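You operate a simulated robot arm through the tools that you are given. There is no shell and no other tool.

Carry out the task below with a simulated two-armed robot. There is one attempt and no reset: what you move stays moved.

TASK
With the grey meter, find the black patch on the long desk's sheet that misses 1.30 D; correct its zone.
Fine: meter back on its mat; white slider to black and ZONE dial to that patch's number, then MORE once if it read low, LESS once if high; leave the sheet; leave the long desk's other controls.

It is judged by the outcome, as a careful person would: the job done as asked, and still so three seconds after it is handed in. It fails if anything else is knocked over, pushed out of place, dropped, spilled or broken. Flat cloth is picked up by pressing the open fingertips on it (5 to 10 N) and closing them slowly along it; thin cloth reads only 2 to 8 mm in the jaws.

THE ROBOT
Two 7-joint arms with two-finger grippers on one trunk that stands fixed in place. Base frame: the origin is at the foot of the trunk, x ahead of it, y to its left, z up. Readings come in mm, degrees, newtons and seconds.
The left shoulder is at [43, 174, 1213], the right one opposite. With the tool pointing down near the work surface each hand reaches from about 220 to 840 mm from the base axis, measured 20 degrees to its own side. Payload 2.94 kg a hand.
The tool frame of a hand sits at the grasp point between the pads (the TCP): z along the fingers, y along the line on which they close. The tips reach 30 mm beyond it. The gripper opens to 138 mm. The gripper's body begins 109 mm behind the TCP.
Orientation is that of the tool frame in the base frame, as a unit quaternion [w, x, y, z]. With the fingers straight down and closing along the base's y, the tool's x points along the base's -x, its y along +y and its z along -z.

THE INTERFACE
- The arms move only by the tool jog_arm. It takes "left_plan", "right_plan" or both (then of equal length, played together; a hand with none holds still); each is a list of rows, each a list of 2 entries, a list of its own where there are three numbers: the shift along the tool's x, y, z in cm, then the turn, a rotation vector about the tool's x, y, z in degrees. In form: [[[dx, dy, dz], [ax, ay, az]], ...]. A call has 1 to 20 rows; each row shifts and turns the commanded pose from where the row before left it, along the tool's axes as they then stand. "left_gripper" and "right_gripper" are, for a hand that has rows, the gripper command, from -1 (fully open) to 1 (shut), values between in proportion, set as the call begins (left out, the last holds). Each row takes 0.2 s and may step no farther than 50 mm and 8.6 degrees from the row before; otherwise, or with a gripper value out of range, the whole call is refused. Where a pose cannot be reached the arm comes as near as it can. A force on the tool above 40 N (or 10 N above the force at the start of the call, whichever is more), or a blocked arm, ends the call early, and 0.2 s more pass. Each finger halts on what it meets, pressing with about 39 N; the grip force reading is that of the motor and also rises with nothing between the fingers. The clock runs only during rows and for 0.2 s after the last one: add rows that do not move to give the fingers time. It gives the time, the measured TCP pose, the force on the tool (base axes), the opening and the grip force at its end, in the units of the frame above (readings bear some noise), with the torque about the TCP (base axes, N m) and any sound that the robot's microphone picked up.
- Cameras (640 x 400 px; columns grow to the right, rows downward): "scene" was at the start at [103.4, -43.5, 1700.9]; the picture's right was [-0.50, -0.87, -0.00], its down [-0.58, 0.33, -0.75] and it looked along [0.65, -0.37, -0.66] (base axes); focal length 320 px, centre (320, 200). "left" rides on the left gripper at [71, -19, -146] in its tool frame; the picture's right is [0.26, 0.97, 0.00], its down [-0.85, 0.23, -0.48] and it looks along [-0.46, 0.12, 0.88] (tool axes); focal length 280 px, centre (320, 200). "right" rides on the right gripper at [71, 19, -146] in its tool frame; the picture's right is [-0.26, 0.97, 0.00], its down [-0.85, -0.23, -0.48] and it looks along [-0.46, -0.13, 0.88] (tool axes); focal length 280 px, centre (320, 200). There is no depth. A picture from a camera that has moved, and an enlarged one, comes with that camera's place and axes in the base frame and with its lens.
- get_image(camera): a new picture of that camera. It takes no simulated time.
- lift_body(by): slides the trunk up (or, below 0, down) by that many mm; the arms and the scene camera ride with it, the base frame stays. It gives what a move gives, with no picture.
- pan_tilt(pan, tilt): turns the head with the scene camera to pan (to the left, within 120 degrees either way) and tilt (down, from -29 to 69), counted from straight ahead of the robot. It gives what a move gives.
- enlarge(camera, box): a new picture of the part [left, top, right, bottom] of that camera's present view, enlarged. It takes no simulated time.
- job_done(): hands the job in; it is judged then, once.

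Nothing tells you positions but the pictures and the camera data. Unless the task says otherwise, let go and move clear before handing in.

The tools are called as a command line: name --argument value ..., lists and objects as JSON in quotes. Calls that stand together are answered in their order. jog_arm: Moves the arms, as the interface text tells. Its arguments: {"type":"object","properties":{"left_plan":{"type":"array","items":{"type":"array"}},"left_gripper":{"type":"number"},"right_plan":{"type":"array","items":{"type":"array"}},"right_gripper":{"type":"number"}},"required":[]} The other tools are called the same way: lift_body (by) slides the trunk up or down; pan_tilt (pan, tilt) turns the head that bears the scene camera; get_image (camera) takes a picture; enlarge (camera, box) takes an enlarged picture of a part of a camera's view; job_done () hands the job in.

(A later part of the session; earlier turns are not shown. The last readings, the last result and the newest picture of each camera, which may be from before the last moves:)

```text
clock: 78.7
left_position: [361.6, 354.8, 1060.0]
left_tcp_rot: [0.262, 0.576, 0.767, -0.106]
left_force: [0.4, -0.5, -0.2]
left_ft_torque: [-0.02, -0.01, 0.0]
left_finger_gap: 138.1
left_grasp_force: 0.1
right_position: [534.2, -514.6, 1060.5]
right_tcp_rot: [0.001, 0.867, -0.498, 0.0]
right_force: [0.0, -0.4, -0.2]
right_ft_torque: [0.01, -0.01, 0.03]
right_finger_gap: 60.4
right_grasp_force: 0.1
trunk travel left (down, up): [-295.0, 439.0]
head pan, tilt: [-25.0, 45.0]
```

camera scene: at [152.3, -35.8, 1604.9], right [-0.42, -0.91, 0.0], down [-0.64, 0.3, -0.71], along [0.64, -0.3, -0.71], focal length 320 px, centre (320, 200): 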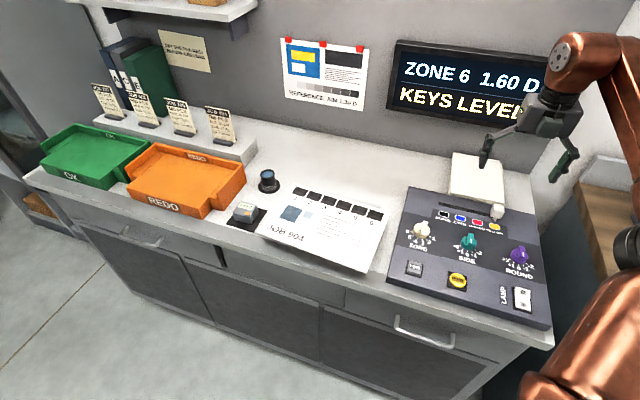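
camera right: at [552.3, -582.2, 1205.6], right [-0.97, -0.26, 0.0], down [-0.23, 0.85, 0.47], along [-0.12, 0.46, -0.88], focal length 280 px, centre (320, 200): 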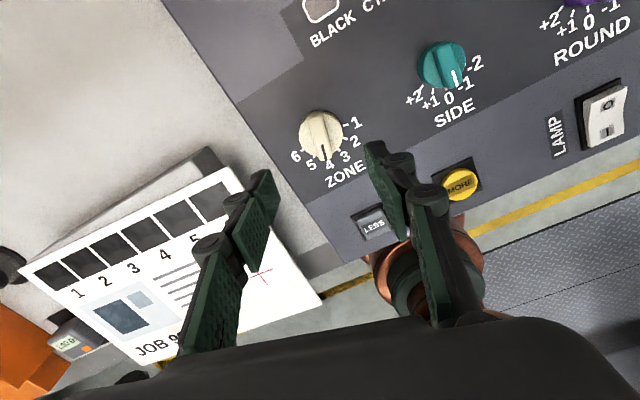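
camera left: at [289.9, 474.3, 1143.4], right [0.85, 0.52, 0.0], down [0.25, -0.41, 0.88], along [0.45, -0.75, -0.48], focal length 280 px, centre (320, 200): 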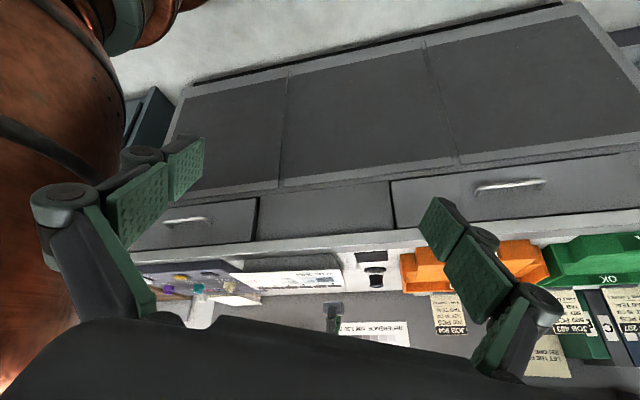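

The turn is fully available. Descending around the knob's bar.

jog_arm --right_plan '[[[0, 0, 3.5], [0, 0, 0]], [[0, 0, 3], [0, 0, 0]], [[0, 0, 1], [0, 0, 0]], [[0, 0, 0.6], [0, 0, 0]], [[0, 0, 0], [0, 0, 0]]]'

enlarge --camera "right" --box '[240, 110, 400, 260]'

enlarge --camera "scene" --box '[380, 170, 480, 260]'

enlarge --camera "left" --box '[150, 220, 280, 330]'

```text
clock: 79.9
left_position: [361.3, 355.2, 1060.5]
left_tcp_rot: [0.261, 0.576, 0.767, -0.106]
left_force: [0.4, 0.7, -1.4]
left_ft_torque: [-0.03, 0.02, -0.02]
left_finger_gap: 138.2
left_grasp_force: 0.1
right_position: [535.5, -513.9, 978.7]
right_tcp_rot: [0.001, 0.866, -0.499, 0.0]
right_force: [-1.0, -0.8, -0.5]
right_ft_torque: [0.0, 0.0, -0.01]
right_finger_gap: 60.0
right_grasp_force: 0.0
trunk travel left (down, up): [-295.0, 439.0]
head pan, tilt: [-25.0, 45.0]
```

```text
2.67 times, centred on (320, 185) of right
camera zoom: at [553.2, -584.8, 1123.7], right [-0.97, -0.26, 0.0], down [-0.23, 0.85, 0.47], along [-0.12, 0.46, -0.88], focal length 748 px, centre (320, 240)
```

zoom: 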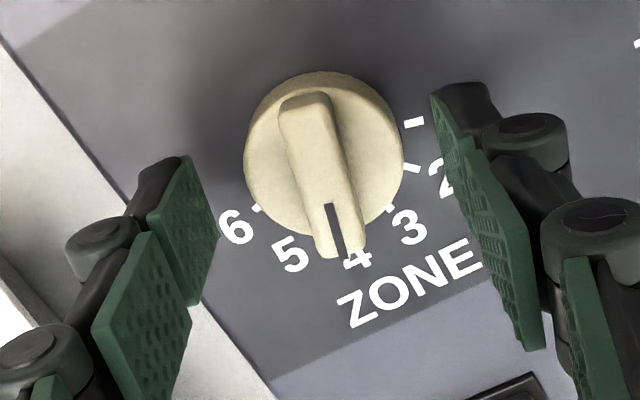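

```text
4.44 times, centred on (430, 215) of scene
camera zoom: at [152.2, -35.5, 1604.9], right [-0.42, -0.91, 0.0], down [-0.64, 0.3, -0.71], along [0.64, -0.3, -0.71], focal length 1421 px, centre (-169, 133)
```

zoom: 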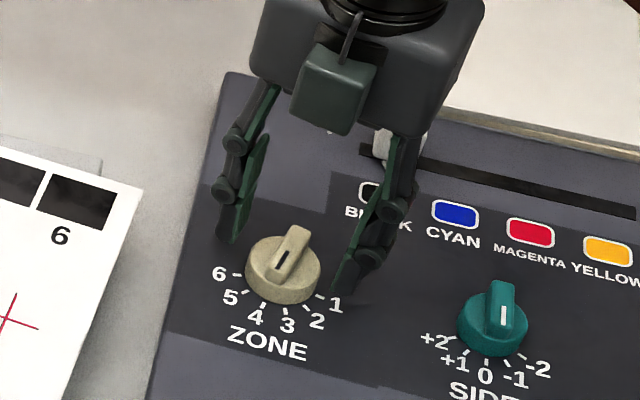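

```text
3.64 times, centred on (215, 275) of left
camera zoom: at [289.7, 474.7, 1143.3], right [0.85, 0.52, 0.0], down [0.25, -0.41, 0.88], along [0.46, -0.75, -0.48], focal length 1020 px, centre (702, -73)
```

zoom: 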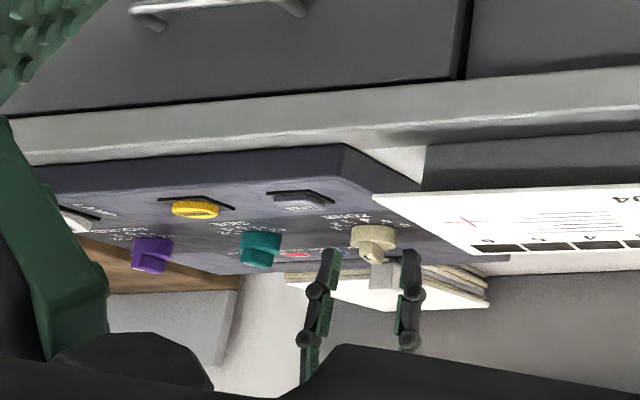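

Tips are at the bar's level and centred. Closing on the bar.

jog_arm --right_plan '[[[0, 0, 0], [0, 0, 0]], [[0, 0, 0], [0, 0, 0]], [[0, 0, 0], [0, 0, 0]], [[0, 0, 0], [0, 0, 0]], [[0, 0, 0], [0, 0, 0]], [[0, 0, 0], [0, 0, 0]]]' --right_gripper 1

enlarge --camera "right" --box '[240, 110, 400, 260]'

enlarge --camera "left" --box '[200, 250, 280, 310]'

```text
clock: 81.3
left_position: [361.7, 354.6, 1059.4]
left_tcp_rot: [0.261, 0.576, 0.767, -0.106]
left_force: [0.8, -0.2, -0.4]
left_ft_torque: [0.0, 0.01, -0.01]
left_finger_gap: 138.0
left_grasp_force: 0.1
right_position: [534.4, -513.7, 977.9]
right_tcp_rot: [0.001, 0.867, -0.499, 0.0]
right_force: [-2.0, -0.1, -1.6]
right_ft_torque: [0.02, 0.05, -0.02]
right_finger_gap: 12.8
right_grasp_force: 39.2
trunk travel left (down, up): [-295.0, 439.0]
head pan, tilt: [-25.0, 45.0]
```

```text
2.67 times, centred on (320, 185) of right
camera zoom: at [553.0, -585.1, 1123.6], right [-0.97, -0.26, 0.0], down [-0.23, 0.85, 0.47], along [-0.12, 0.46, -0.88], focal length 748 px, centre (320, 240)
```

zoom: 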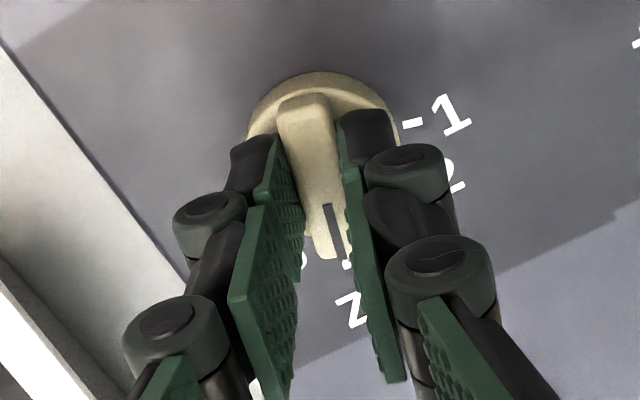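

```text
6.67 times, centred on (240, 280) of left
camera zoom: at [289.6, 474.6, 1143.3], right [0.85, 0.52, 0.0], down [0.25, -0.41, 0.88], along [0.46, -0.75, -0.48], focal length 1869 px, centre (853, -333)
```

zoom: 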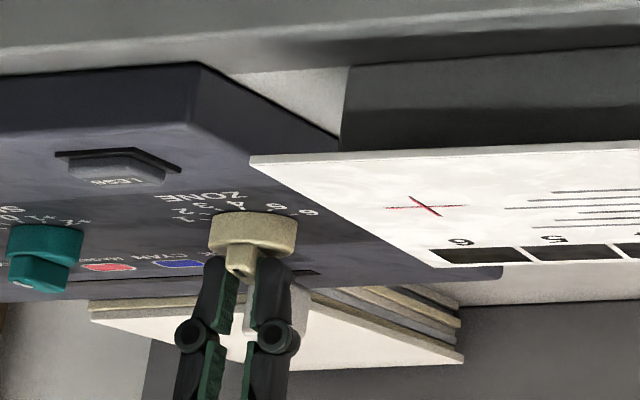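

The bar is held at 12.8 mm. Turning clockwise 30° first.

jog_arm --right_plan '[[[0, 0, 0], [0, 0, 5]], [[0, 0, 0], [0, 0, 5]], [[0, 0, 0], [0, 0, 5]], [[0, 0, 0], [0, 0, 5]], [[0, 0, 0], [0, 0, 5]], [[0, 0, 0], [0, 0, 5]], [[0, 0, 0], [0, 0, 0]]]'

get_image --camera "right"

enlarge --camera "scene" --box '[380, 170, 480, 260]'

```text
clock: 82.9
left_position: [361.4, 354.7, 1059.5]
left_tcp_rot: [0.261, 0.576, 0.767, -0.107]
left_force: [0.3, 1.3, 0.4]
left_ft_torque: [-0.01, -0.02, 0.05]
left_finger_gap: 138.0
left_grasp_force: 0.1
right_position: [534.2, -514.7, 978.6]
right_tcp_rot: [-0.002, -0.707, 0.707, 0.0]
right_force: [-3.3, 0.6, -6.9]
right_ft_torque: [0.51, 0.09, -0.01]
right_finger_gap: 13.0
right_grasp_force: 39.2
trunk travel left (down, up): [-295.0, 439.0]
head pan, tilt: [-25.0, 45.0]
```

```text
taken
camera right: at [513.9, -585.4, 1123.7], right [-0.97, 0.26, 0.0], down [0.23, 0.85, 0.47], along [0.12, 0.46, -0.88], focal length 280 px, centre (320, 200)
```

right: 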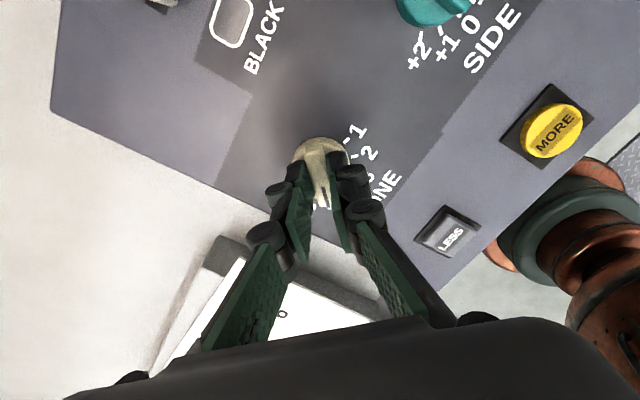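

```text
4.44 times, centred on (430, 215) of scene
camera zoom: at [152.3, -36.2, 1604.8], right [-0.42, -0.91, 0.0], down [-0.64, 0.3, -0.71], along [0.64, -0.3, -0.71], focal length 1421 px, centre (-169, 133)
```

zoom: 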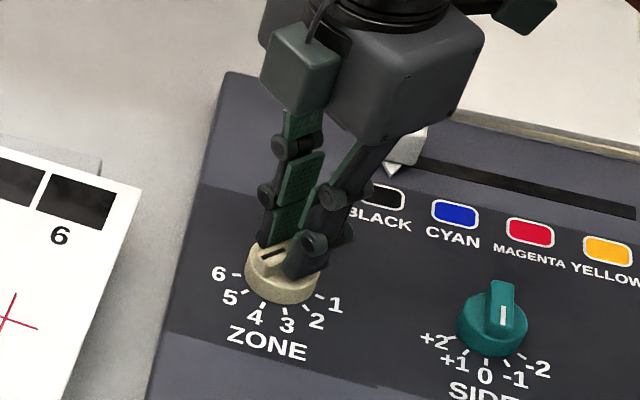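

Dial turning as intended (now at 5). Turning the remaining 30°.

jog_arm --right_plan '[[[0, 0, 0], [0, 0, 5]], [[0, 0, 0], [0, 0, 5]], [[0, 0, 0], [0, 0, 5]], [[0, 0, 0], [0, 0, 5]], [[0, 0, 0], [0, 0, 5]], [[0, 0, 0], [0, 0, 5]], [[0, 0, 0], [0, 0, 0]]]'

enlarge --camera "right" --box '[240, 110, 400, 260]'

enlarge --camera "scene" --box '[380, 170, 480, 260]'

```text
clock: 84.5
left_position: [361.7, 355.4, 1060.6]
left_tcp_rot: [0.261, 0.576, 0.768, -0.105]
left_force: [-1.4, -0.3, -0.9]
left_ft_torque: [0.02, 0.0, 0.02]
left_finger_gap: 138.0
left_grasp_force: 0.1
right_position: [532.2, -514.4, 978.9]
right_tcp_rot: [-0.002, -0.501, 0.865, 0.0]
right_force: [-16.3, 7.7, -21.1]
right_ft_torque: [0.7, 0.1, 0.03]
right_finger_gap: 12.5
right_grasp_force: 39.6
trunk travel left (down, up): [-295.0, 439.0]
head pan, tilt: [-25.0, 45.0]
```

```text
2.67 times, centred on (320, 185) of right
camera zoom: at [480.5, -566.1, 1123.8], right [-0.71, 0.71, 0.0], down [0.62, 0.62, 0.47], along [0.33, 0.33, -0.88], focal length 748 px, centre (320, 240)
```

zoom: 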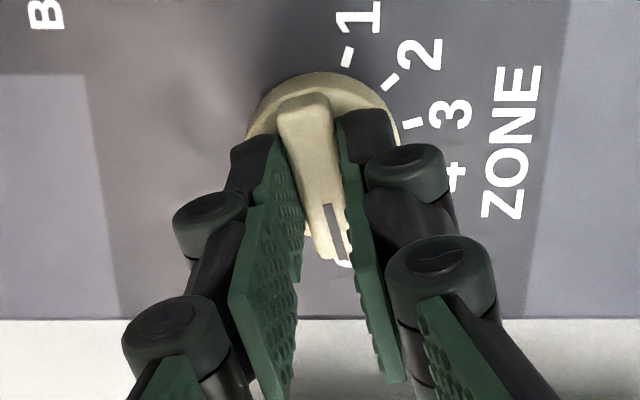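

```text
4.44 times, centred on (430, 215) of scene
camera zoom: at [151.8, -36.4, 1604.8], right [-0.42, -0.91, 0.0], down [-0.64, 0.3, -0.71], along [0.64, -0.3, -0.71], focal length 1421 px, centre (-169, 133)
```

zoom: 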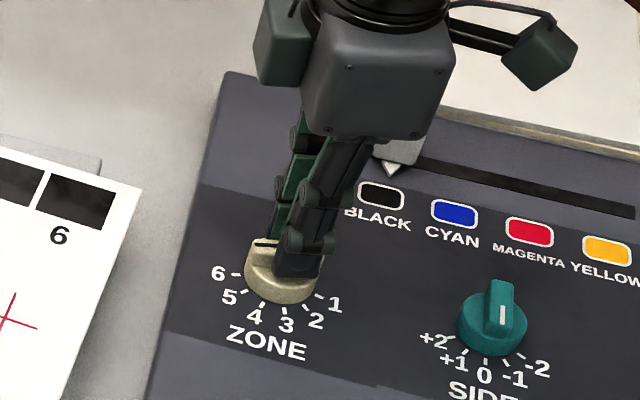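

The pointer looks to be at 6. Opening and rising to verify.

jog_arm --right_plan '[[[0, 0, 0], [0, 0, 0]], [[0, 0, 0], [0, 0, 0]], [[0, 0, 0], [0, 0, 0]], [[0, 0, 0], [0, 0, 0]], [[0, 0, -2], [0, 0, 0]], [[0, 0, -4], [0, 0, 0]], [[0, 0, -4], [0, 0, 0]], [[0, 0, 0], [0, 0, 0]]]' --right_gripper 0.13

get_image --camera "right"

enlarge --camera "right" --box '[260, 80, 400, 220]'

enlarge --camera "scene" --box '[380, 170, 480, 260]'

```text
clock: 86.3
left_position: [361.8, 354.2, 1059.8]
left_tcp_rot: [0.262, 0.576, 0.767, -0.106]
left_force: [0.7, -0.2, 0.3]
left_ft_torque: [0.02, 0.0, -0.02]
left_finger_gap: 137.8
left_grasp_force: 0.1
right_position: [535.2, -514.8, 1079.7]
right_tcp_rot: [-0.001, -0.5, 0.866, 0.0]
right_force: [0.1, 0.3, -0.1]
right_ft_torque: [0.02, 0.03, -0.02]
right_finger_gap: 60.2
right_grasp_force: 0.1
trunk travel left (down, up): [-295.0, 439.0]
head pan, tilt: [-25.0, 45.0]
```

```text
taken
camera right: at [482.5, -565.9, 1224.4], right [-0.71, 0.71, 0.0], down [0.62, 0.62, 0.47], along [0.34, 0.33, -0.88], focal length 280 px, centre (320, 200)
```

right: 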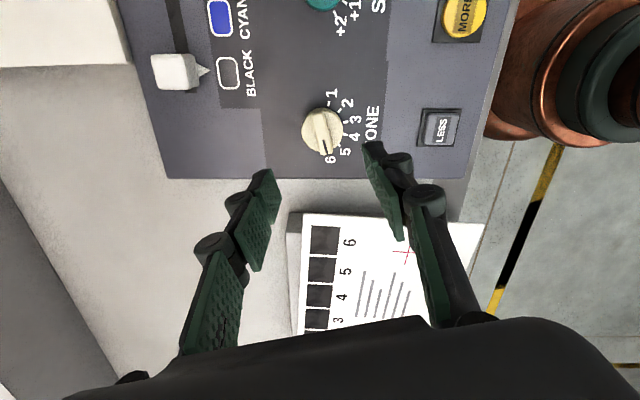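

```text
2.86 times, centred on (330, 150) of right
camera zoom: at [482.5, -565.9, 1224.4], right [-0.71, 0.71, 0.0], down [0.62, 0.62, 0.47], along [0.34, 0.33, -0.88], focal length 801 px, centre (291, 343)
```

zoom: 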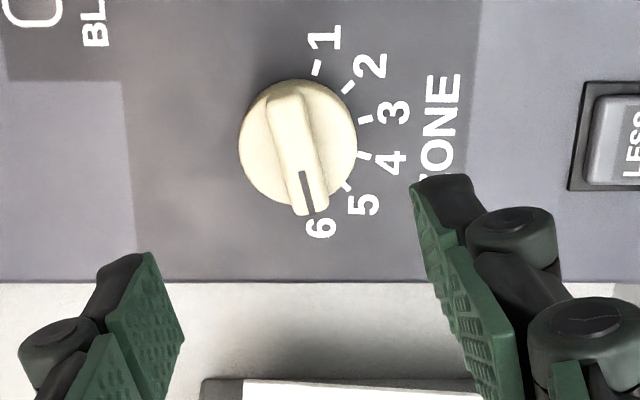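

```text
4.44 times, centred on (430, 215) of scene
camera zoom: at [152.5, -36.1, 1604.8], right [-0.42, -0.91, 0.0], down [-0.64, 0.3, -0.71], along [0.64, -0.3, -0.71], focal length 1421 px, centre (-169, 133)
```

zoom: 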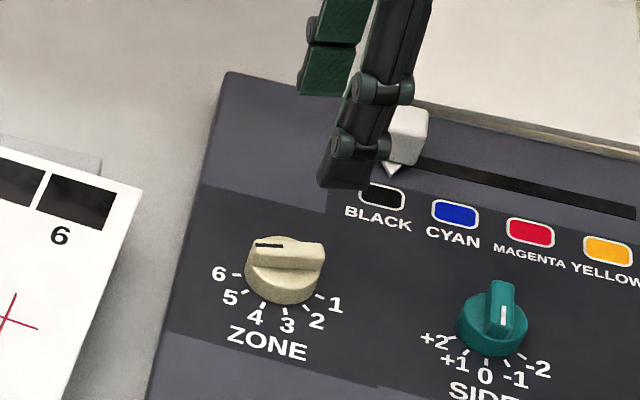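

The dial now points to 6. I'll close the fingers and hover above LESS.

jog_arm --right_plan '[[[-1.05, 3.96, 1], [0, 0, 0]], [[-1.05, 3.96, 1], [0, 0, 0]], [[-1.06, 3.97, 1], [0, 0, 0]], [[0, 0, 0], [0, 0, 7.5]], [[0, 0, 0], [0, 0, 7.5]], [[0, 0, 0], [0, 0, 0]], [[0, 0, 0], [0, 0, 0]]]' --right_gripper 1

get_image --camera "right"

enlarge --camera "right" --box '[260, 80, 400, 220]'

get_image --camera "scene"

```text
clock: 87.9
left_position: [361.2, 355.2, 1059.4]
left_tcp_rot: [0.261, 0.576, 0.768, -0.105]
left_force: [0.2, -0.8, -0.4]
left_ft_torque: [-0.01, 0.0, 0.03]
left_finger_gap: 138.0
left_grasp_force: 0.1
right_position: [447.0, -428.1, 1049.2]
right_tcp_rot: [-0.001, -0.382, 0.924, -0.002]
right_force: [-0.6, -0.7, 0.3]
right_ft_torque: [0.0, -0.02, 0.02]
right_finger_gap: 0.0
right_grasp_force: 28.5
trunk travel left (down, up): [-295.0, 439.0]
head pan, tilt: [-25.0, 45.0]
```

```text
taken
camera right: at [382.2, -464.2, 1194.4], right [-0.5, 0.87, 0.0], down [0.76, 0.44, 0.47], along [0.41, 0.23, -0.88], focal length 280 px, centre (320, 200)
```

right: 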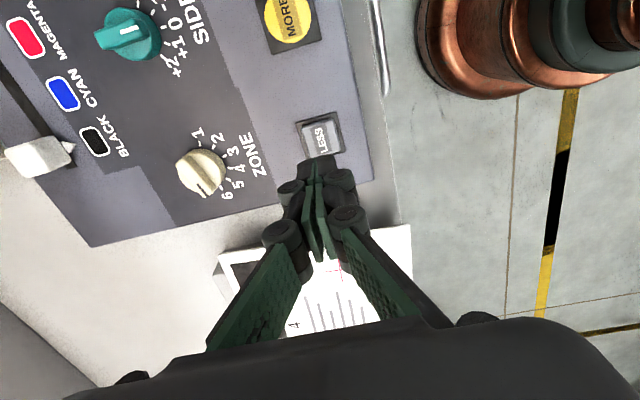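

```text
2.86 times, centred on (330, 150) of right
camera zoom: at [382.2, -464.2, 1194.4], right [-0.5, 0.87, 0.0], down [0.76, 0.44, 0.47], along [0.41, 0.23, -0.88], focal length 801 px, centre (291, 343)
```

zoom: 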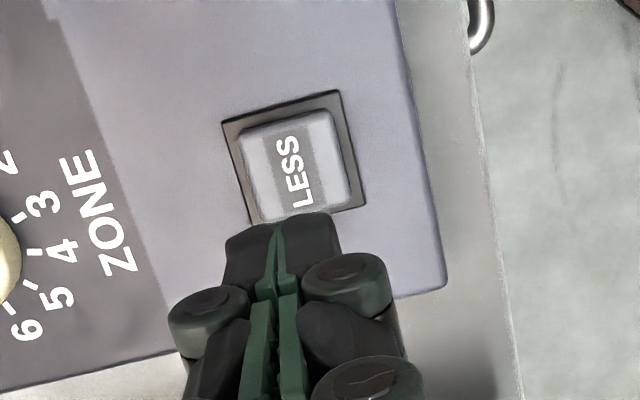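

```text
taken
camera scene: at [152.0, -35.4, 1604.9], right [-0.42, -0.91, 0.0], down [-0.64, 0.3, -0.71], along [0.64, -0.3, -0.71], focal length 320 px, centre (320, 200)
```

scene: 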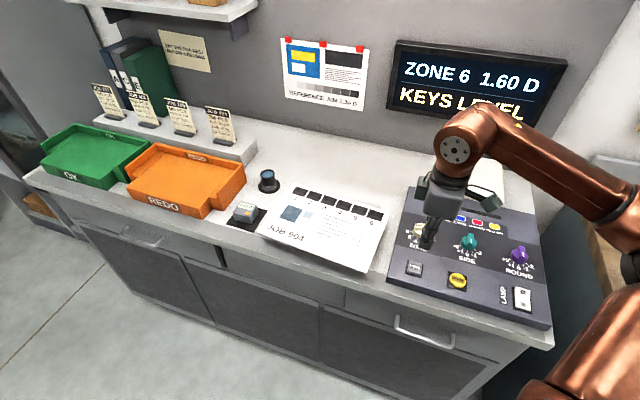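

LESS is centred beneath the closed tips. Descending close, then pressing in small steps.

jog_arm --right_plan '[[[0, 0, 3.3], [0, 0, 0]], [[0, 0, 2.9], [0, 0, 0]], [[0, 0, 0], [0, 0, 0]]]'

enlarge --camera "scene" --box '[380, 210, 460, 290]'

enlarge --camera "left" --box '[170, 230, 270, 310]'

```text
clock: 88.7
left_position: [361.7, 354.9, 1060.1]
left_tcp_rot: [0.262, 0.575, 0.768, -0.106]
left_force: [0.3, 0.3, 0.6]
left_ft_torque: [-0.01, -0.02, -0.01]
left_finger_gap: 138.0
left_grasp_force: 0.0
right_position: [445.9, -429.0, 986.5]
right_tcp_rot: [-0.001, -0.384, 0.923, -0.002]
right_force: [-0.2, -0.6, 1.3]
right_ft_torque: [-0.01, -0.02, 0.0]
right_finger_gap: 0.1
right_grasp_force: 28.2
trunk travel left (down, up): [-295.0, 439.0]
head pan, tilt: [-25.0, 45.0]
```

```text
5.00 times, centred on (420, 250) of scene
camera zoom: at [152.0, -35.4, 1605.0], right [-0.42, -0.91, 0.0], down [-0.64, 0.3, -0.71], along [0.64, -0.3, -0.71], focal length 1598 px, centre (-180, -50)
```

zoom: 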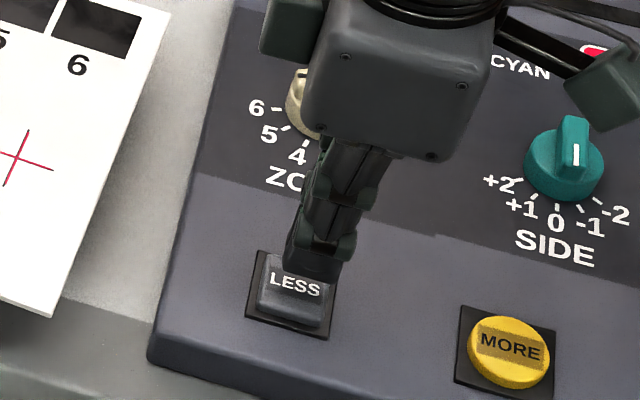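

```text
5.00 times, centred on (220, 270) of left
camera zoom: at [289.5, 474.9, 1143.3], right [0.85, 0.52, 0.0], down [0.25, -0.41, 0.88], along [0.46, -0.75, -0.48], focal length 1402 px, centre (820, -150)
```

zoom: 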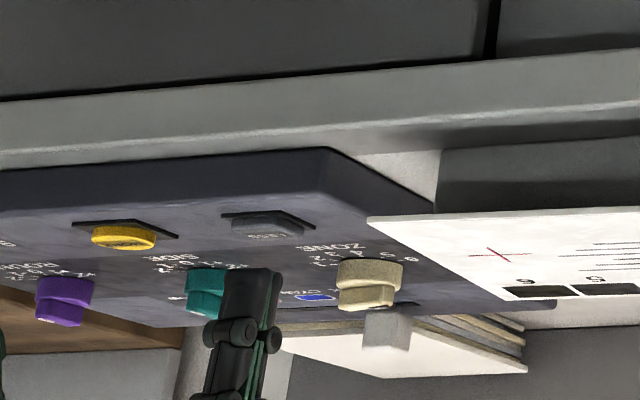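

jog_arm --right_plan '[[[0, 0, 0.4], [0, 0, 0]], [[0, 0, 0.4], [0, 0, 0]], [[0, 0, 0], [0, 0, 0]]]'

jog_arm --right_plan '[[[0, 0, 0.15], [0, 0, 0]], [[0, 0, 0.15], [0, 0, 0]], [[0, 0, 0], [0, 0, 0]]]'

```text
clock: 89.5
left_position: [361.5, 355.2, 1059.3]
left_tcp_rot: [0.26, 0.576, 0.768, -0.106]
left_force: [0.1, -0.6, -0.4]
left_ft_torque: [0.0, -0.02, 0.0]
left_finger_gap: 138.3
left_grasp_force: 0.0
right_position: [446.6, -427.5, 978.8]
right_tcp_rot: [-0.001, -0.383, 0.924, -0.002]
right_force: [-0.1, 0.0, -0.3]
right_ft_torque: [0.0, -0.03, 0.02]
right_finger_gap: 0.0
right_grasp_force: 28.4
trunk travel left (down, up): [-295.0, 439.0]
head pan, tilt: [-25.0, 45.0]
```

```text
clock: 90.3
left_position: [361.9, 355.1, 1060.3]
left_tcp_rot: [0.261, 0.575, 0.768, -0.106]
left_force: [-0.7, -0.6, 0.0]
left_ft_torque: [-0.01, 0.01, 0.03]
left_finger_gap: 137.7
left_grasp_force: 0.1
right_position: [447.3, -427.5, 976.1]
right_tcp_rot: [0.0, -0.383, 0.924, -0.002]
right_force: [-0.4, 0.4, 0.2]
right_ft_torque: [0.0, 0.01, 0.02]
right_finger_gap: 0.0
right_grasp_force: 28.7
trunk travel left (down, up): [-295.0, 439.0]
head pan, tilt: [-25.0, 45.0]
```

jog_arm --right_plan '[[[0, 0, 0.15], [0, 0, 0]], [[0, 0, 0.15], [0, 0, 0]], [[0, 0, 0], [0, 0, 0]]]'

jog_arm --right_plan '[[[0, 0, 0.15], [0, 0, 0]], [[0, 0, 0], [0, 0, 0]]]'

```text
clock: 91.1
left_position: [362.3, 354.7, 1059.9]
left_tcp_rot: [0.261, 0.576, 0.768, -0.106]
left_force: [0.1, 0.9, -0.3]
left_ft_torque: [0.02, -0.04, 0.0]
left_finger_gap: 138.0
left_grasp_force: 0.0
right_position: [445.6, -428.0, 974.2]
right_tcp_rot: [-0.001, -0.384, 0.923, -0.001]
right_force: [0.2, 0.7, 0.3]
right_ft_torque: [0.04, 0.0, 0.02]
right_finger_gap: 0.0
right_grasp_force: 28.6
trunk travel left (down, up): [-295.0, 439.0]
head pan, tilt: [-25.0, 45.0]
```

```text
clock: 91.7
left_position: [361.3, 354.8, 1059.8]
left_tcp_rot: [0.261, 0.576, 0.767, -0.106]
left_force: [0.0, -0.4, 1.1]
left_ft_torque: [0.0, 0.02, 0.02]
left_finger_gap: 138.0
left_grasp_force: 0.0
right_position: [448.0, -427.9, 972.5]
right_tcp_rot: [0.0, -0.384, 0.924, -0.001]
right_force: [-0.7, 0.1, -0.2]
right_ft_torque: [0.03, 0.01, -0.02]
right_finger_gap: 0.2
right_grasp_force: 28.4
trunk travel left (down, up): [-295.0, 439.0]
head pan, tilt: [-25.0, 45.0]
```

jog_arm --right_plan '[[[0, 0, 0.15], [0, 0, 0]], [[0, 0, 0.1], [0, 0, 0]], [[0, 0, 0], [0, 0, 0]]]'

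enlarge --camera "scene" --box '[380, 210, 460, 290]'

get_image --camera "scene"

```text
clock: 92.5
left_position: [362.4, 355.2, 1059.2]
left_tcp_rot: [0.261, 0.576, 0.768, -0.106]
left_force: [-1.0, -0.3, 0.0]
left_ft_torque: [-0.01, 0.0, 0.0]
left_finger_gap: 138.0
left_grasp_force: 0.0
right_position: [447.1, -428.0, 969.5]
right_tcp_rot: [-0.001, -0.383, 0.924, -0.002]
right_force: [-0.1, -0.3, -0.2]
right_ft_torque: [0.03, -0.03, -0.03]
right_finger_gap: 0.2
right_grasp_force: 28.7
trunk travel left (down, up): [-295.0, 439.0]
head pan, tilt: [-25.0, 45.0]
```

```text
5.00 times, centred on (420, 250) of scene
camera zoom: at [152.2, -35.5, 1604.9], right [-0.42, -0.91, 0.0], down [-0.64, 0.3, -0.71], along [0.64, -0.3, -0.71], focal length 1598 px, centre (-180, -50)
```

zoom: 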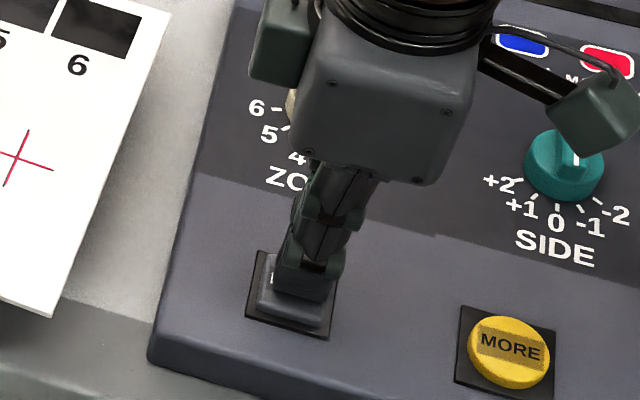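

```text
taken
camera scene: at [152.2, -35.5, 1604.9], right [-0.42, -0.91, 0.0], down [-0.64, 0.3, -0.71], along [0.64, -0.3, -0.71], focal length 320 px, centre (320, 200)
```

scene: 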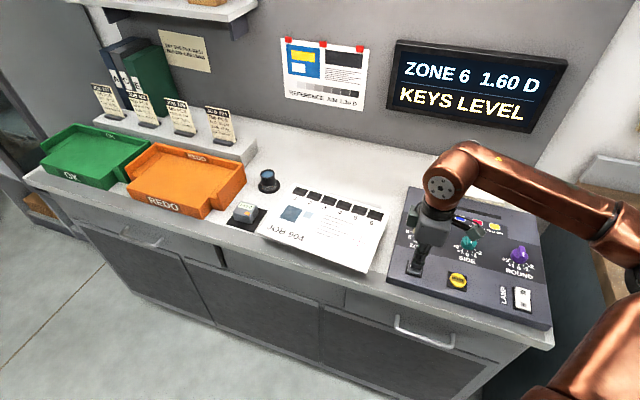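

The tips are right at the button and the screen is visible. Continuing in small steps.

jog_arm --right_plan '[[[0, 0, 0.1], [0, 0, 0]], [[0, 0, 0.1], [0, 0, 0]], [[0, 0, 0], [0, 0, 0]]]'

jog_arm --right_plan '[[[0, 0, 0.1], [0, 0, 0]], [[0, 0, 0], [0, 0, 0]]]'

```text
clock: 93.3
left_position: [362.8, 355.3, 1059.6]
left_tcp_rot: [0.261, 0.576, 0.768, -0.106]
left_force: [-0.3, -0.2, -0.1]
left_ft_torque: [-0.03, 0.02, 0.01]
left_finger_gap: 138.1
left_grasp_force: 0.1
right_position: [447.0, -427.2, 968.1]
right_tcp_rot: [0.0, -0.384, 0.923, -0.001]
right_force: [-0.2, 0.7, 0.6]
right_ft_torque: [0.01, 0.03, -0.01]
right_finger_gap: 0.0
right_grasp_force: 28.5
trunk travel left (down, up): [-295.0, 439.0]
head pan, tilt: [-25.0, 45.0]
```

```text
clock: 93.9
left_position: [362.9, 354.4, 1061.4]
left_tcp_rot: [0.261, 0.576, 0.768, -0.106]
left_force: [-0.3, -0.9, 0.4]
left_ft_torque: [-0.02, -0.01, 0.0]
left_finger_gap: 137.9
left_grasp_force: 0.2
right_position: [447.5, -427.9, 966.3]
right_tcp_rot: [0.0, -0.384, 0.924, -0.001]
right_force: [1.0, 0.2, 0.3]
right_ft_torque: [-0.02, 0.01, 0.03]
right_finger_gap: 0.0
right_grasp_force: 28.1
trunk travel left (down, up): [-295.0, 439.0]
head pan, tilt: [-25.0, 45.0]
```

jog_arm --right_plan '[[[0, 0, 0.1], [0, 0, 0]], [[0, 0, 0.1], [0, 0, 0]], [[0, 0, 0], [0, 0, 0]]]'

enlarge --camera "scene" --box '[390, 230, 450, 290]'

enlarge --camera "left" --box '[170, 230, 270, 310]'

```text
clock: 94.7
left_position: [361.1, 355.2, 1059.4]
left_tcp_rot: [0.261, 0.576, 0.768, -0.105]
left_force: [0.2, -0.4, 0.0]
left_ft_torque: [0.02, -0.02, 0.01]
left_finger_gap: 138.1
left_grasp_force: 0.1
right_position: [447.3, -427.2, 962.9]
right_tcp_rot: [0.0, -0.384, 0.923, -0.001]
right_force: [-0.3, 0.8, 0.8]
right_ft_torque: [-0.02, -0.03, 0.01]
right_finger_gap: 5.9
right_grasp_force: 28.6
trunk travel left (down, up): [-295.0, 439.0]
head pan, tilt: [-25.0, 45.0]
```

```text
6.67 times, centred on (420, 260) of scene
camera zoom: at [152.2, -35.5, 1604.9], right [-0.42, -0.91, 0.0], down [-0.64, 0.3, -0.71], along [0.64, -0.3, -0.71], focal length 2131 px, centre (-347, -200)
```

zoom: 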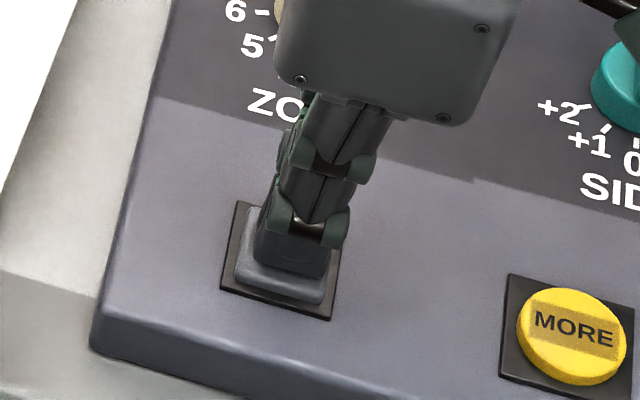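

```text
5.00 times, centred on (220, 270) of left
camera zoom: at [289.6, 474.8, 1143.3], right [0.85, 0.52, 0.0], down [0.25, -0.41, 0.88], along [0.46, -0.75, -0.48], focal length 1402 px, centre (820, -150)
```

zoom: 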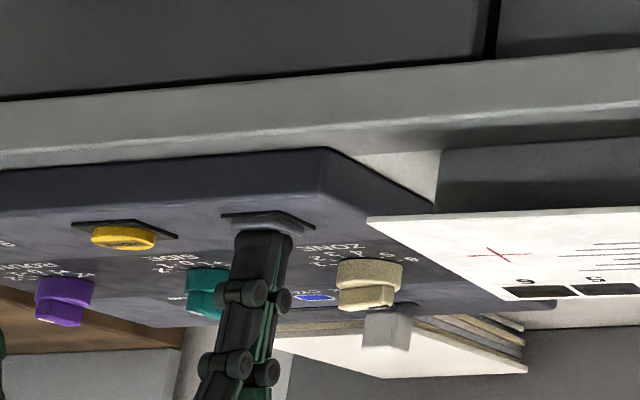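

enlarge --camera "right" --box '[240, 110, 400, 260]'

jog_arm --right_plan '[[[0, 0, 0], [0, 0, 0]]]'

get_image --camera "scene"

```text
2.67 times, centred on (320, 185) of right
camera zoom: at [382.6, -463.9, 1109.2], right [-0.5, 0.87, 0.0], down [0.76, 0.44, 0.47], along [0.41, 0.23, -0.88], focal length 748 px, centre (320, 240)
```

zoom: 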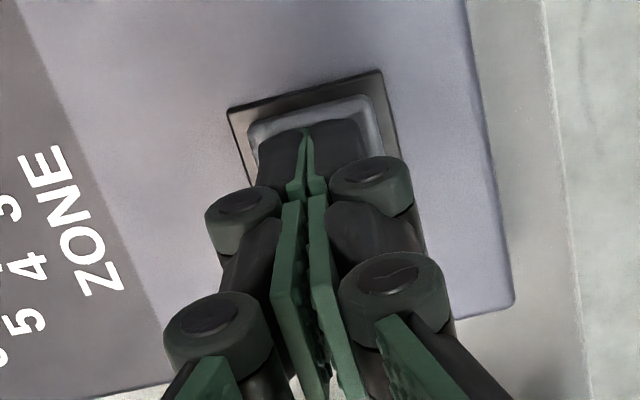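

```text
clock: 95.1
left_position: [360.3, 355.6, 1060.0]
left_tcp_rot: [0.261, 0.576, 0.767, -0.106]
left_force: [0.7, -1.0, 0.1]
left_ft_torque: [-0.05, -0.01, 0.0]
left_finger_gap: 137.9
left_grasp_force: 0.0
right_position: [446.7, -428.2, 964.2]
right_tcp_rot: [-0.001, -0.383, 0.924, -0.003]
right_force: [-0.4, 0.1, 0.0]
right_ft_torque: [0.0, 0.0, -0.01]
right_finger_gap: 5.8
right_grasp_force: 28.8
trunk travel left (down, up): [-295.0, 439.0]
head pan, tilt: [-25.0, 45.0]
```

```text
taken
camera scene: at [152.2, -35.4, 1604.9], right [-0.42, -0.91, 0.0], down [-0.64, 0.3, -0.71], along [0.64, -0.3, -0.71], focal length 320 px, centre (320, 200)
```

scene: 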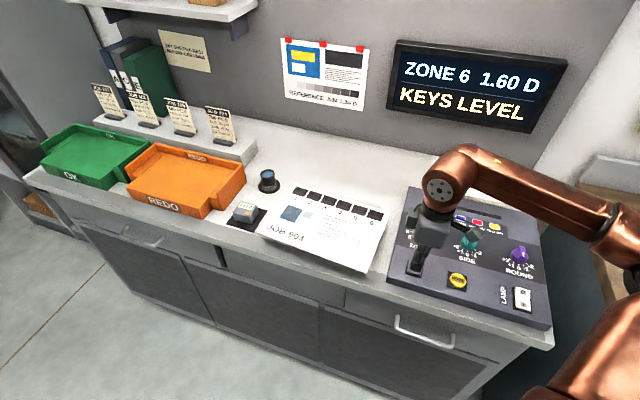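

Contact seems just starting (the gap crept to 5.8 mm). Pressing on carefully.

jog_arm --right_plan '[[[0, 0, 0.1], [0, 0, 0]], [[0, 0, 0.1], [0, 0, 0]], [[0, 0, 0], [0, 0, 0]]]'

enlarge --camera "right" --box '[240, 110, 400, 260]'

enlarge --camera "scene" --box '[390, 30, 570, 140]'

```text
clock: 95.9
left_position: [362.4, 356.5, 1059.9]
left_tcp_rot: [0.261, 0.576, 0.767, -0.106]
left_force: [0.8, 0.5, -0.3]
left_ft_torque: [-0.02, 0.02, 0.01]
left_finger_gap: 138.3
left_grasp_force: 0.2
right_position: [446.1, -427.7, 962.4]
right_tcp_rot: [-0.001, -0.382, 0.924, -0.001]
right_force: [0.2, -0.9, 1.8]
right_ft_torque: [-0.04, 0.0, 0.0]
right_finger_gap: 6.1
right_grasp_force: 28.2
trunk travel left (down, up): [-295.0, 439.0]
head pan, tilt: [-25.0, 45.0]
heard: click
```

```text
2.67 times, centred on (320, 185) of right
camera zoom: at [382.2, -463.7, 1107.5], right [-0.5, 0.87, 0.0], down [0.76, 0.44, 0.47], along [0.41, 0.23, -0.88], focal length 748 px, centre (320, 240)
```

zoom: 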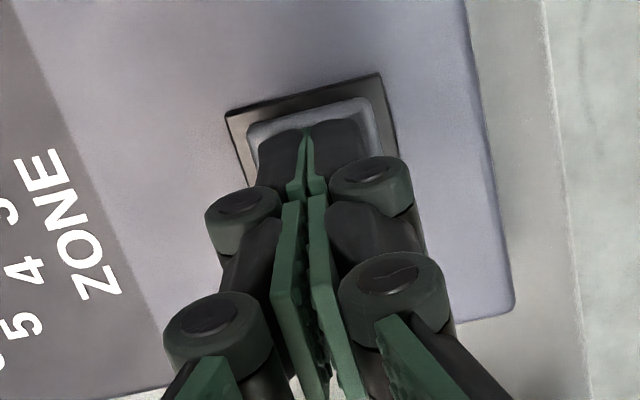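

```text
3.56 times, centred on (480, 85) of scene
camera zoom: at [152.2, -35.4, 1604.9], right [-0.42, -0.91, 0.0], down [-0.64, 0.3, -0.71], along [0.64, -0.3, -0.71], focal length 1136 px, centre (-249, 609)
```

zoom: 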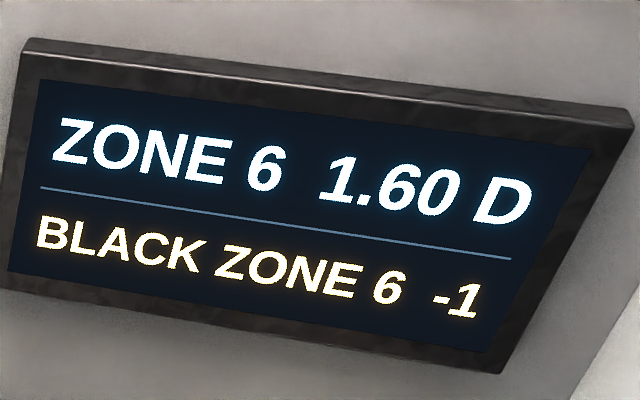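

A click, and the screen reads "BLACK ZONE 6 -1". Retreating straight up and clear.

jog_arm --right_plan '[[[0, 0, -1], [0, 0, 0]], [[0, 0, -3], [0, 0, 0]], [[0, 0, -4], [0, 0, 0]], [[0, 0, -4], [0, 0, 0]], [[0, 0, -3], [0, 0, 0]], [[0, 0, 0], [0, 0, 0]]]'

get_image --camera "scene"

get_image --camera "right"

```text
clock: 97.3
left_position: [361.7, 355.0, 1059.5]
left_tcp_rot: [0.262, 0.576, 0.767, -0.106]
left_force: [-0.5, -0.9, 0.2]
left_ft_torque: [0.03, 0.03, 0.02]
left_finger_gap: 137.9
left_grasp_force: 0.1
right_position: [446.7, -428.6, 1111.7]
right_tcp_rot: [-0.001, -0.383, 0.924, -0.001]
right_force: [-0.2, 0.3, 0.0]
right_ft_torque: [0.01, -0.02, 0.0]
right_finger_gap: 0.1
right_grasp_force: 28.2
trunk travel left (down, up): [-295.0, 439.0]
head pan, tilt: [-25.0, 45.0]
```

```text
taken
camera scene: at [152.4, -35.8, 1604.8], right [-0.42, -0.91, 0.0], down [-0.64, 0.3, -0.71], along [0.64, -0.3, -0.71], focal length 320 px, centre (320, 200)
```

scene: 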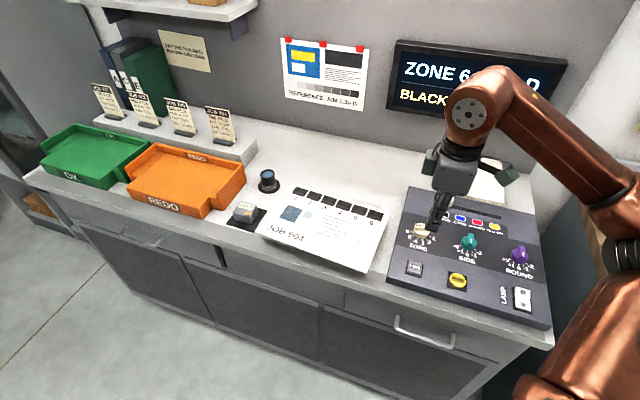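

```text
taken
camera right: at [381.6, -464.4, 1256.8], right [-0.5, 0.87, 0.0], down [0.76, 0.44, 0.47], along [0.41, 0.23, -0.88], focal length 280 px, centre (320, 200)
```

right: 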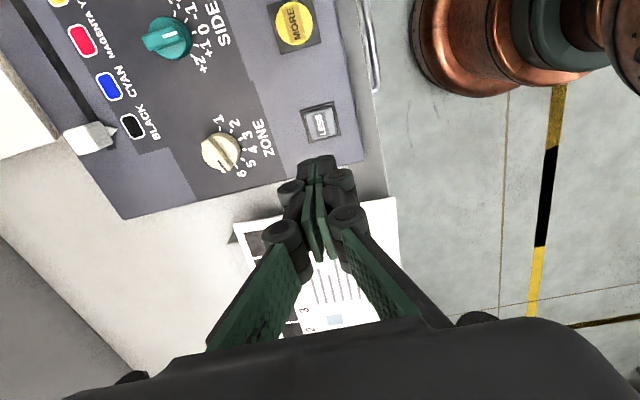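

Moving the hand back off the desk for a final check.

jog_arm --right_plan '[[[0, 3.5, -2], [0, 0, 0]], [[0, 3.5, -2], [0, 0, 0]], [[0, 3.5, -2], [0, 0, 0]], [[0, 3.5, 0], [0, 0, 0]], [[0, 0, 0], [0, 0, 0]]]'

get_image --camera "scene"

enlarge --camera "scene" --box '[210, 170, 400, 280]'

enlarge --camera "scene" --box '[380, 160, 560, 330]'

enlarge --camera "scene" --box '[390, 30, 570, 140]'

```text
clock: 98.7
left_position: [361.8, 355.1, 1059.8]
left_tcp_rot: [0.261, 0.576, 0.768, -0.105]
left_force: [-0.2, 0.4, 0.2]
left_ft_torque: [-0.04, -0.02, 0.02]
left_finger_gap: 137.8
left_grasp_force: 0.1
right_position: [352.8, -363.5, 1105.6]
right_tcp_rot: [-0.113, -0.35, 0.929, 0.042]
right_force: [-0.2, 0.2, -0.6]
right_ft_torque: [-0.02, 0.0, 0.03]
right_finger_gap: 0.0
right_grasp_force: 28.7
right hand out of reach, approached as far as the arm can: row 4
trunk travel left (down, up): [-295.0, 439.0]
head pan, tilt: [-25.0, 45.0]
stopped in row 5 (right hand): the arm was blocked; the commanded pose is now the measured one
```

```text
taken
camera scene: at [151.7, -34.4, 1605.0], right [-0.42, -0.91, 0.0], down [-0.64, 0.3, -0.71], along [0.64, -0.3, -0.71], focal length 320 px, centre (320, 200)
```

scene: 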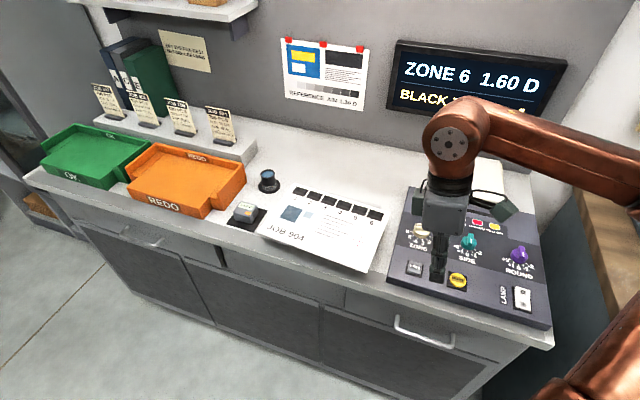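

```text
3.37 times, centred on (305, 225) of scene
camera zoom: at [151.7, -34.4, 1605.0], right [-0.42, -0.91, 0.0], down [-0.64, 0.3, -0.71], along [0.64, -0.3, -0.71], focal length 1077 px, centre (370, 116)
```

zoom: 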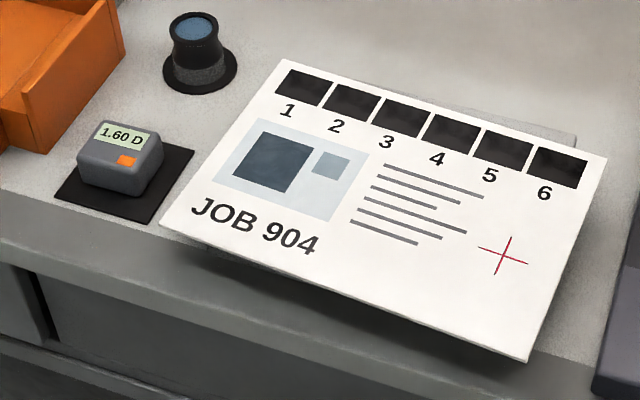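

```text
2.35 times, centred on (470, 245) of scene
camera zoom: at [151.7, -34.4, 1605.0], right [-0.42, -0.91, 0.0], down [-0.64, 0.3, -0.71], along [0.64, -0.3, -0.71], focal length 752 px, centre (-33, 94)
```

zoom: 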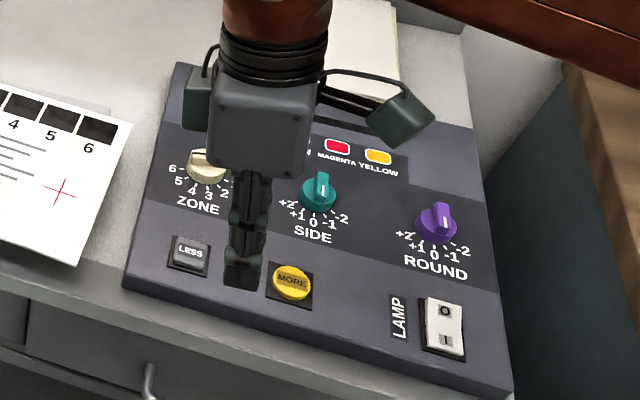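

```text
3.56 times, centred on (480, 85) of scene
camera zoom: at [151.7, -34.4, 1605.0], right [-0.42, -0.91, 0.0], down [-0.64, 0.3, -0.71], along [0.64, -0.3, -0.71], focal length 1136 px, centre (-249, 609)
```

zoom: 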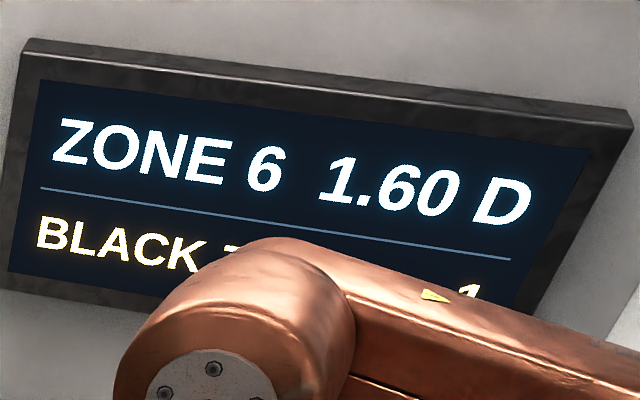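

The arm reports a block while retreating, so I'll look to the right to make sure nothing is being touched.

pan_tilt --pan -75 --tilt 45

get_image --camera "scene"

get_image --camera "right"

get_image --camera "left"

```text
clock: 99.8
left_position: [360.8, 355.4, 1060.9]
left_tcp_rot: [0.261, 0.576, 0.768, -0.105]
left_force: [0.1, 0.2, 0.2]
left_ft_torque: [0.01, -0.03, -0.02]
left_finger_gap: 138.1
left_grasp_force: 0.0
right_position: [353.4, -363.4, 1105.7]
right_tcp_rot: [-0.113, -0.35, 0.929, 0.042]
right_force: [-0.4, 0.0, -0.5]
right_ft_torque: [0.04, -0.01, -0.03]
right_finger_gap: 0.0
right_grasp_force: 28.2
trunk travel left (down, up): [-295.0, 439.0]
head pan, tilt: [-75.0, 45.0]
```

```text
taken
camera scene: at [99.6, -79.6, 1604.9], right [-0.97, -0.26, 0.0], down [-0.18, 0.68, -0.71], along [0.18, -0.68, -0.71], focal length 320 px, centre (320, 200)
```

scene: 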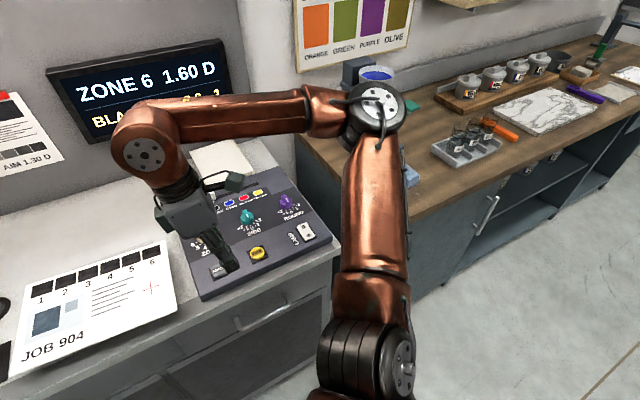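

```text
taken
camera right: at [323.0, -395.4, 1261.2], right [-0.43, 0.9, 0.1], down [0.88, 0.39, 0.27], along [0.21, 0.21, -0.96], focal length 280 px, centre (320, 200)
```

right: 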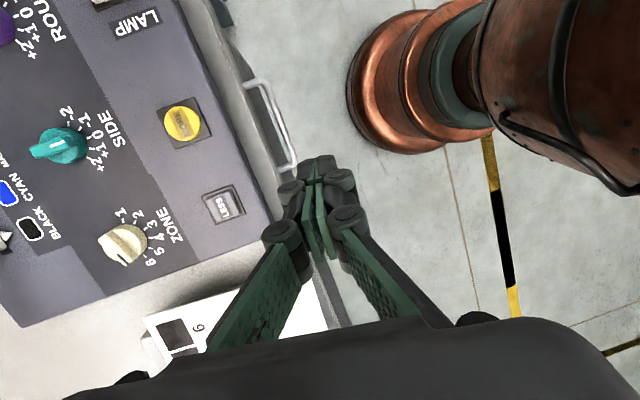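

```text
taken
camera left: at [289.6, 474.8, 1143.3], right [0.85, 0.52, 0.0], down [0.25, -0.41, 0.88], along [0.46, -0.75, -0.48], focal length 280 px, centre (320, 200)
```

left: 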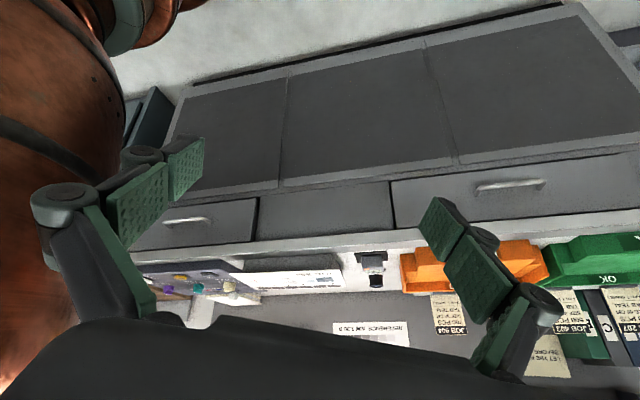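

The elbow is near the wooden bench's equipment. I'll back the hand off along the way it came and check that nothing there shifted.

jog_arm --right_plan '[[[0.1, -2.58, -1.77], [0, 0, 0]], [[0.1, -2.58, -1.77], [0, 0, 0]], [[0.1, -2.58, -1.77], [0, 0, 0]], [[0, 0, 0], [0, 0, 0]]]'

get_image --camera "scene"

enlarge --camera "scene" --box '[300, 30, 480, 230]'

```text
clock: 100.8
left_position: [361.4, 355.1, 1060.0]
left_tcp_rot: [0.26, 0.577, 0.767, -0.106]
left_force: [0.0, 0.2, 0.4]
left_ft_torque: [-0.01, -0.02, -0.01]
left_finger_gap: 138.0
left_grasp_force: 0.1
right_position: [414.6, -425.3, 1145.8]
right_tcp_rot: [-0.113, -0.35, 0.929, 0.041]
right_force: [-1.3, -0.3, 0.2]
right_ft_torque: [0.0, -0.01, 0.02]
right_finger_gap: 0.0
right_grasp_force: 28.7
trunk travel left (down, up): [-295.0, 439.0]
head pan, tilt: [-75.0, 45.0]
```

```text
taken
camera scene: at [99.4, -79.7, 1604.9], right [-0.97, -0.26, 0.0], down [-0.18, 0.68, -0.71], along [0.18, -0.68, -0.71], focal length 320 px, centre (320, 200)
```

scene: 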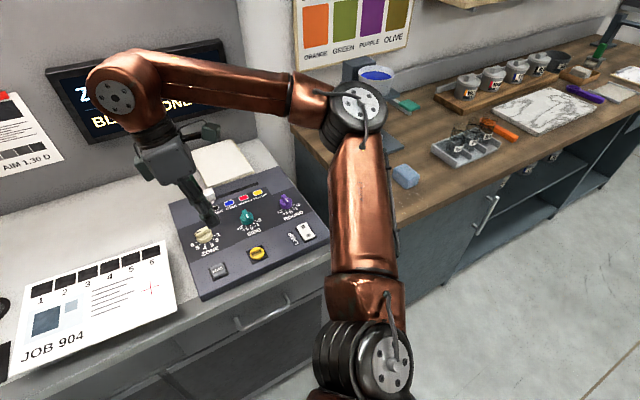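

```text
2.00 times, centred on (390, 130) of scene
camera zoom: at [99.4, -79.7, 1604.9], right [-0.97, -0.26, 0.0], down [-0.18, 0.68, -0.71], along [0.18, -0.68, -0.71], focal length 639 px, centre (180, 340)
```

zoom: 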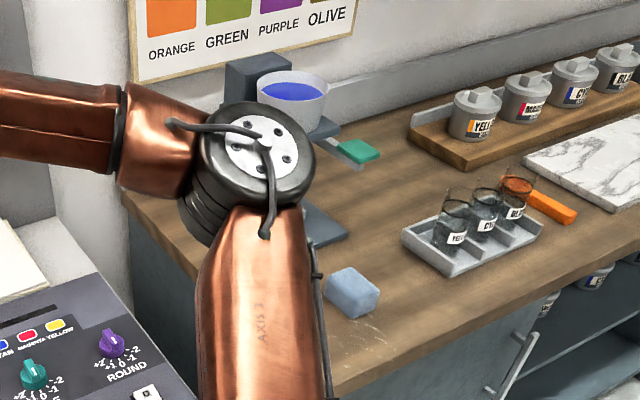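

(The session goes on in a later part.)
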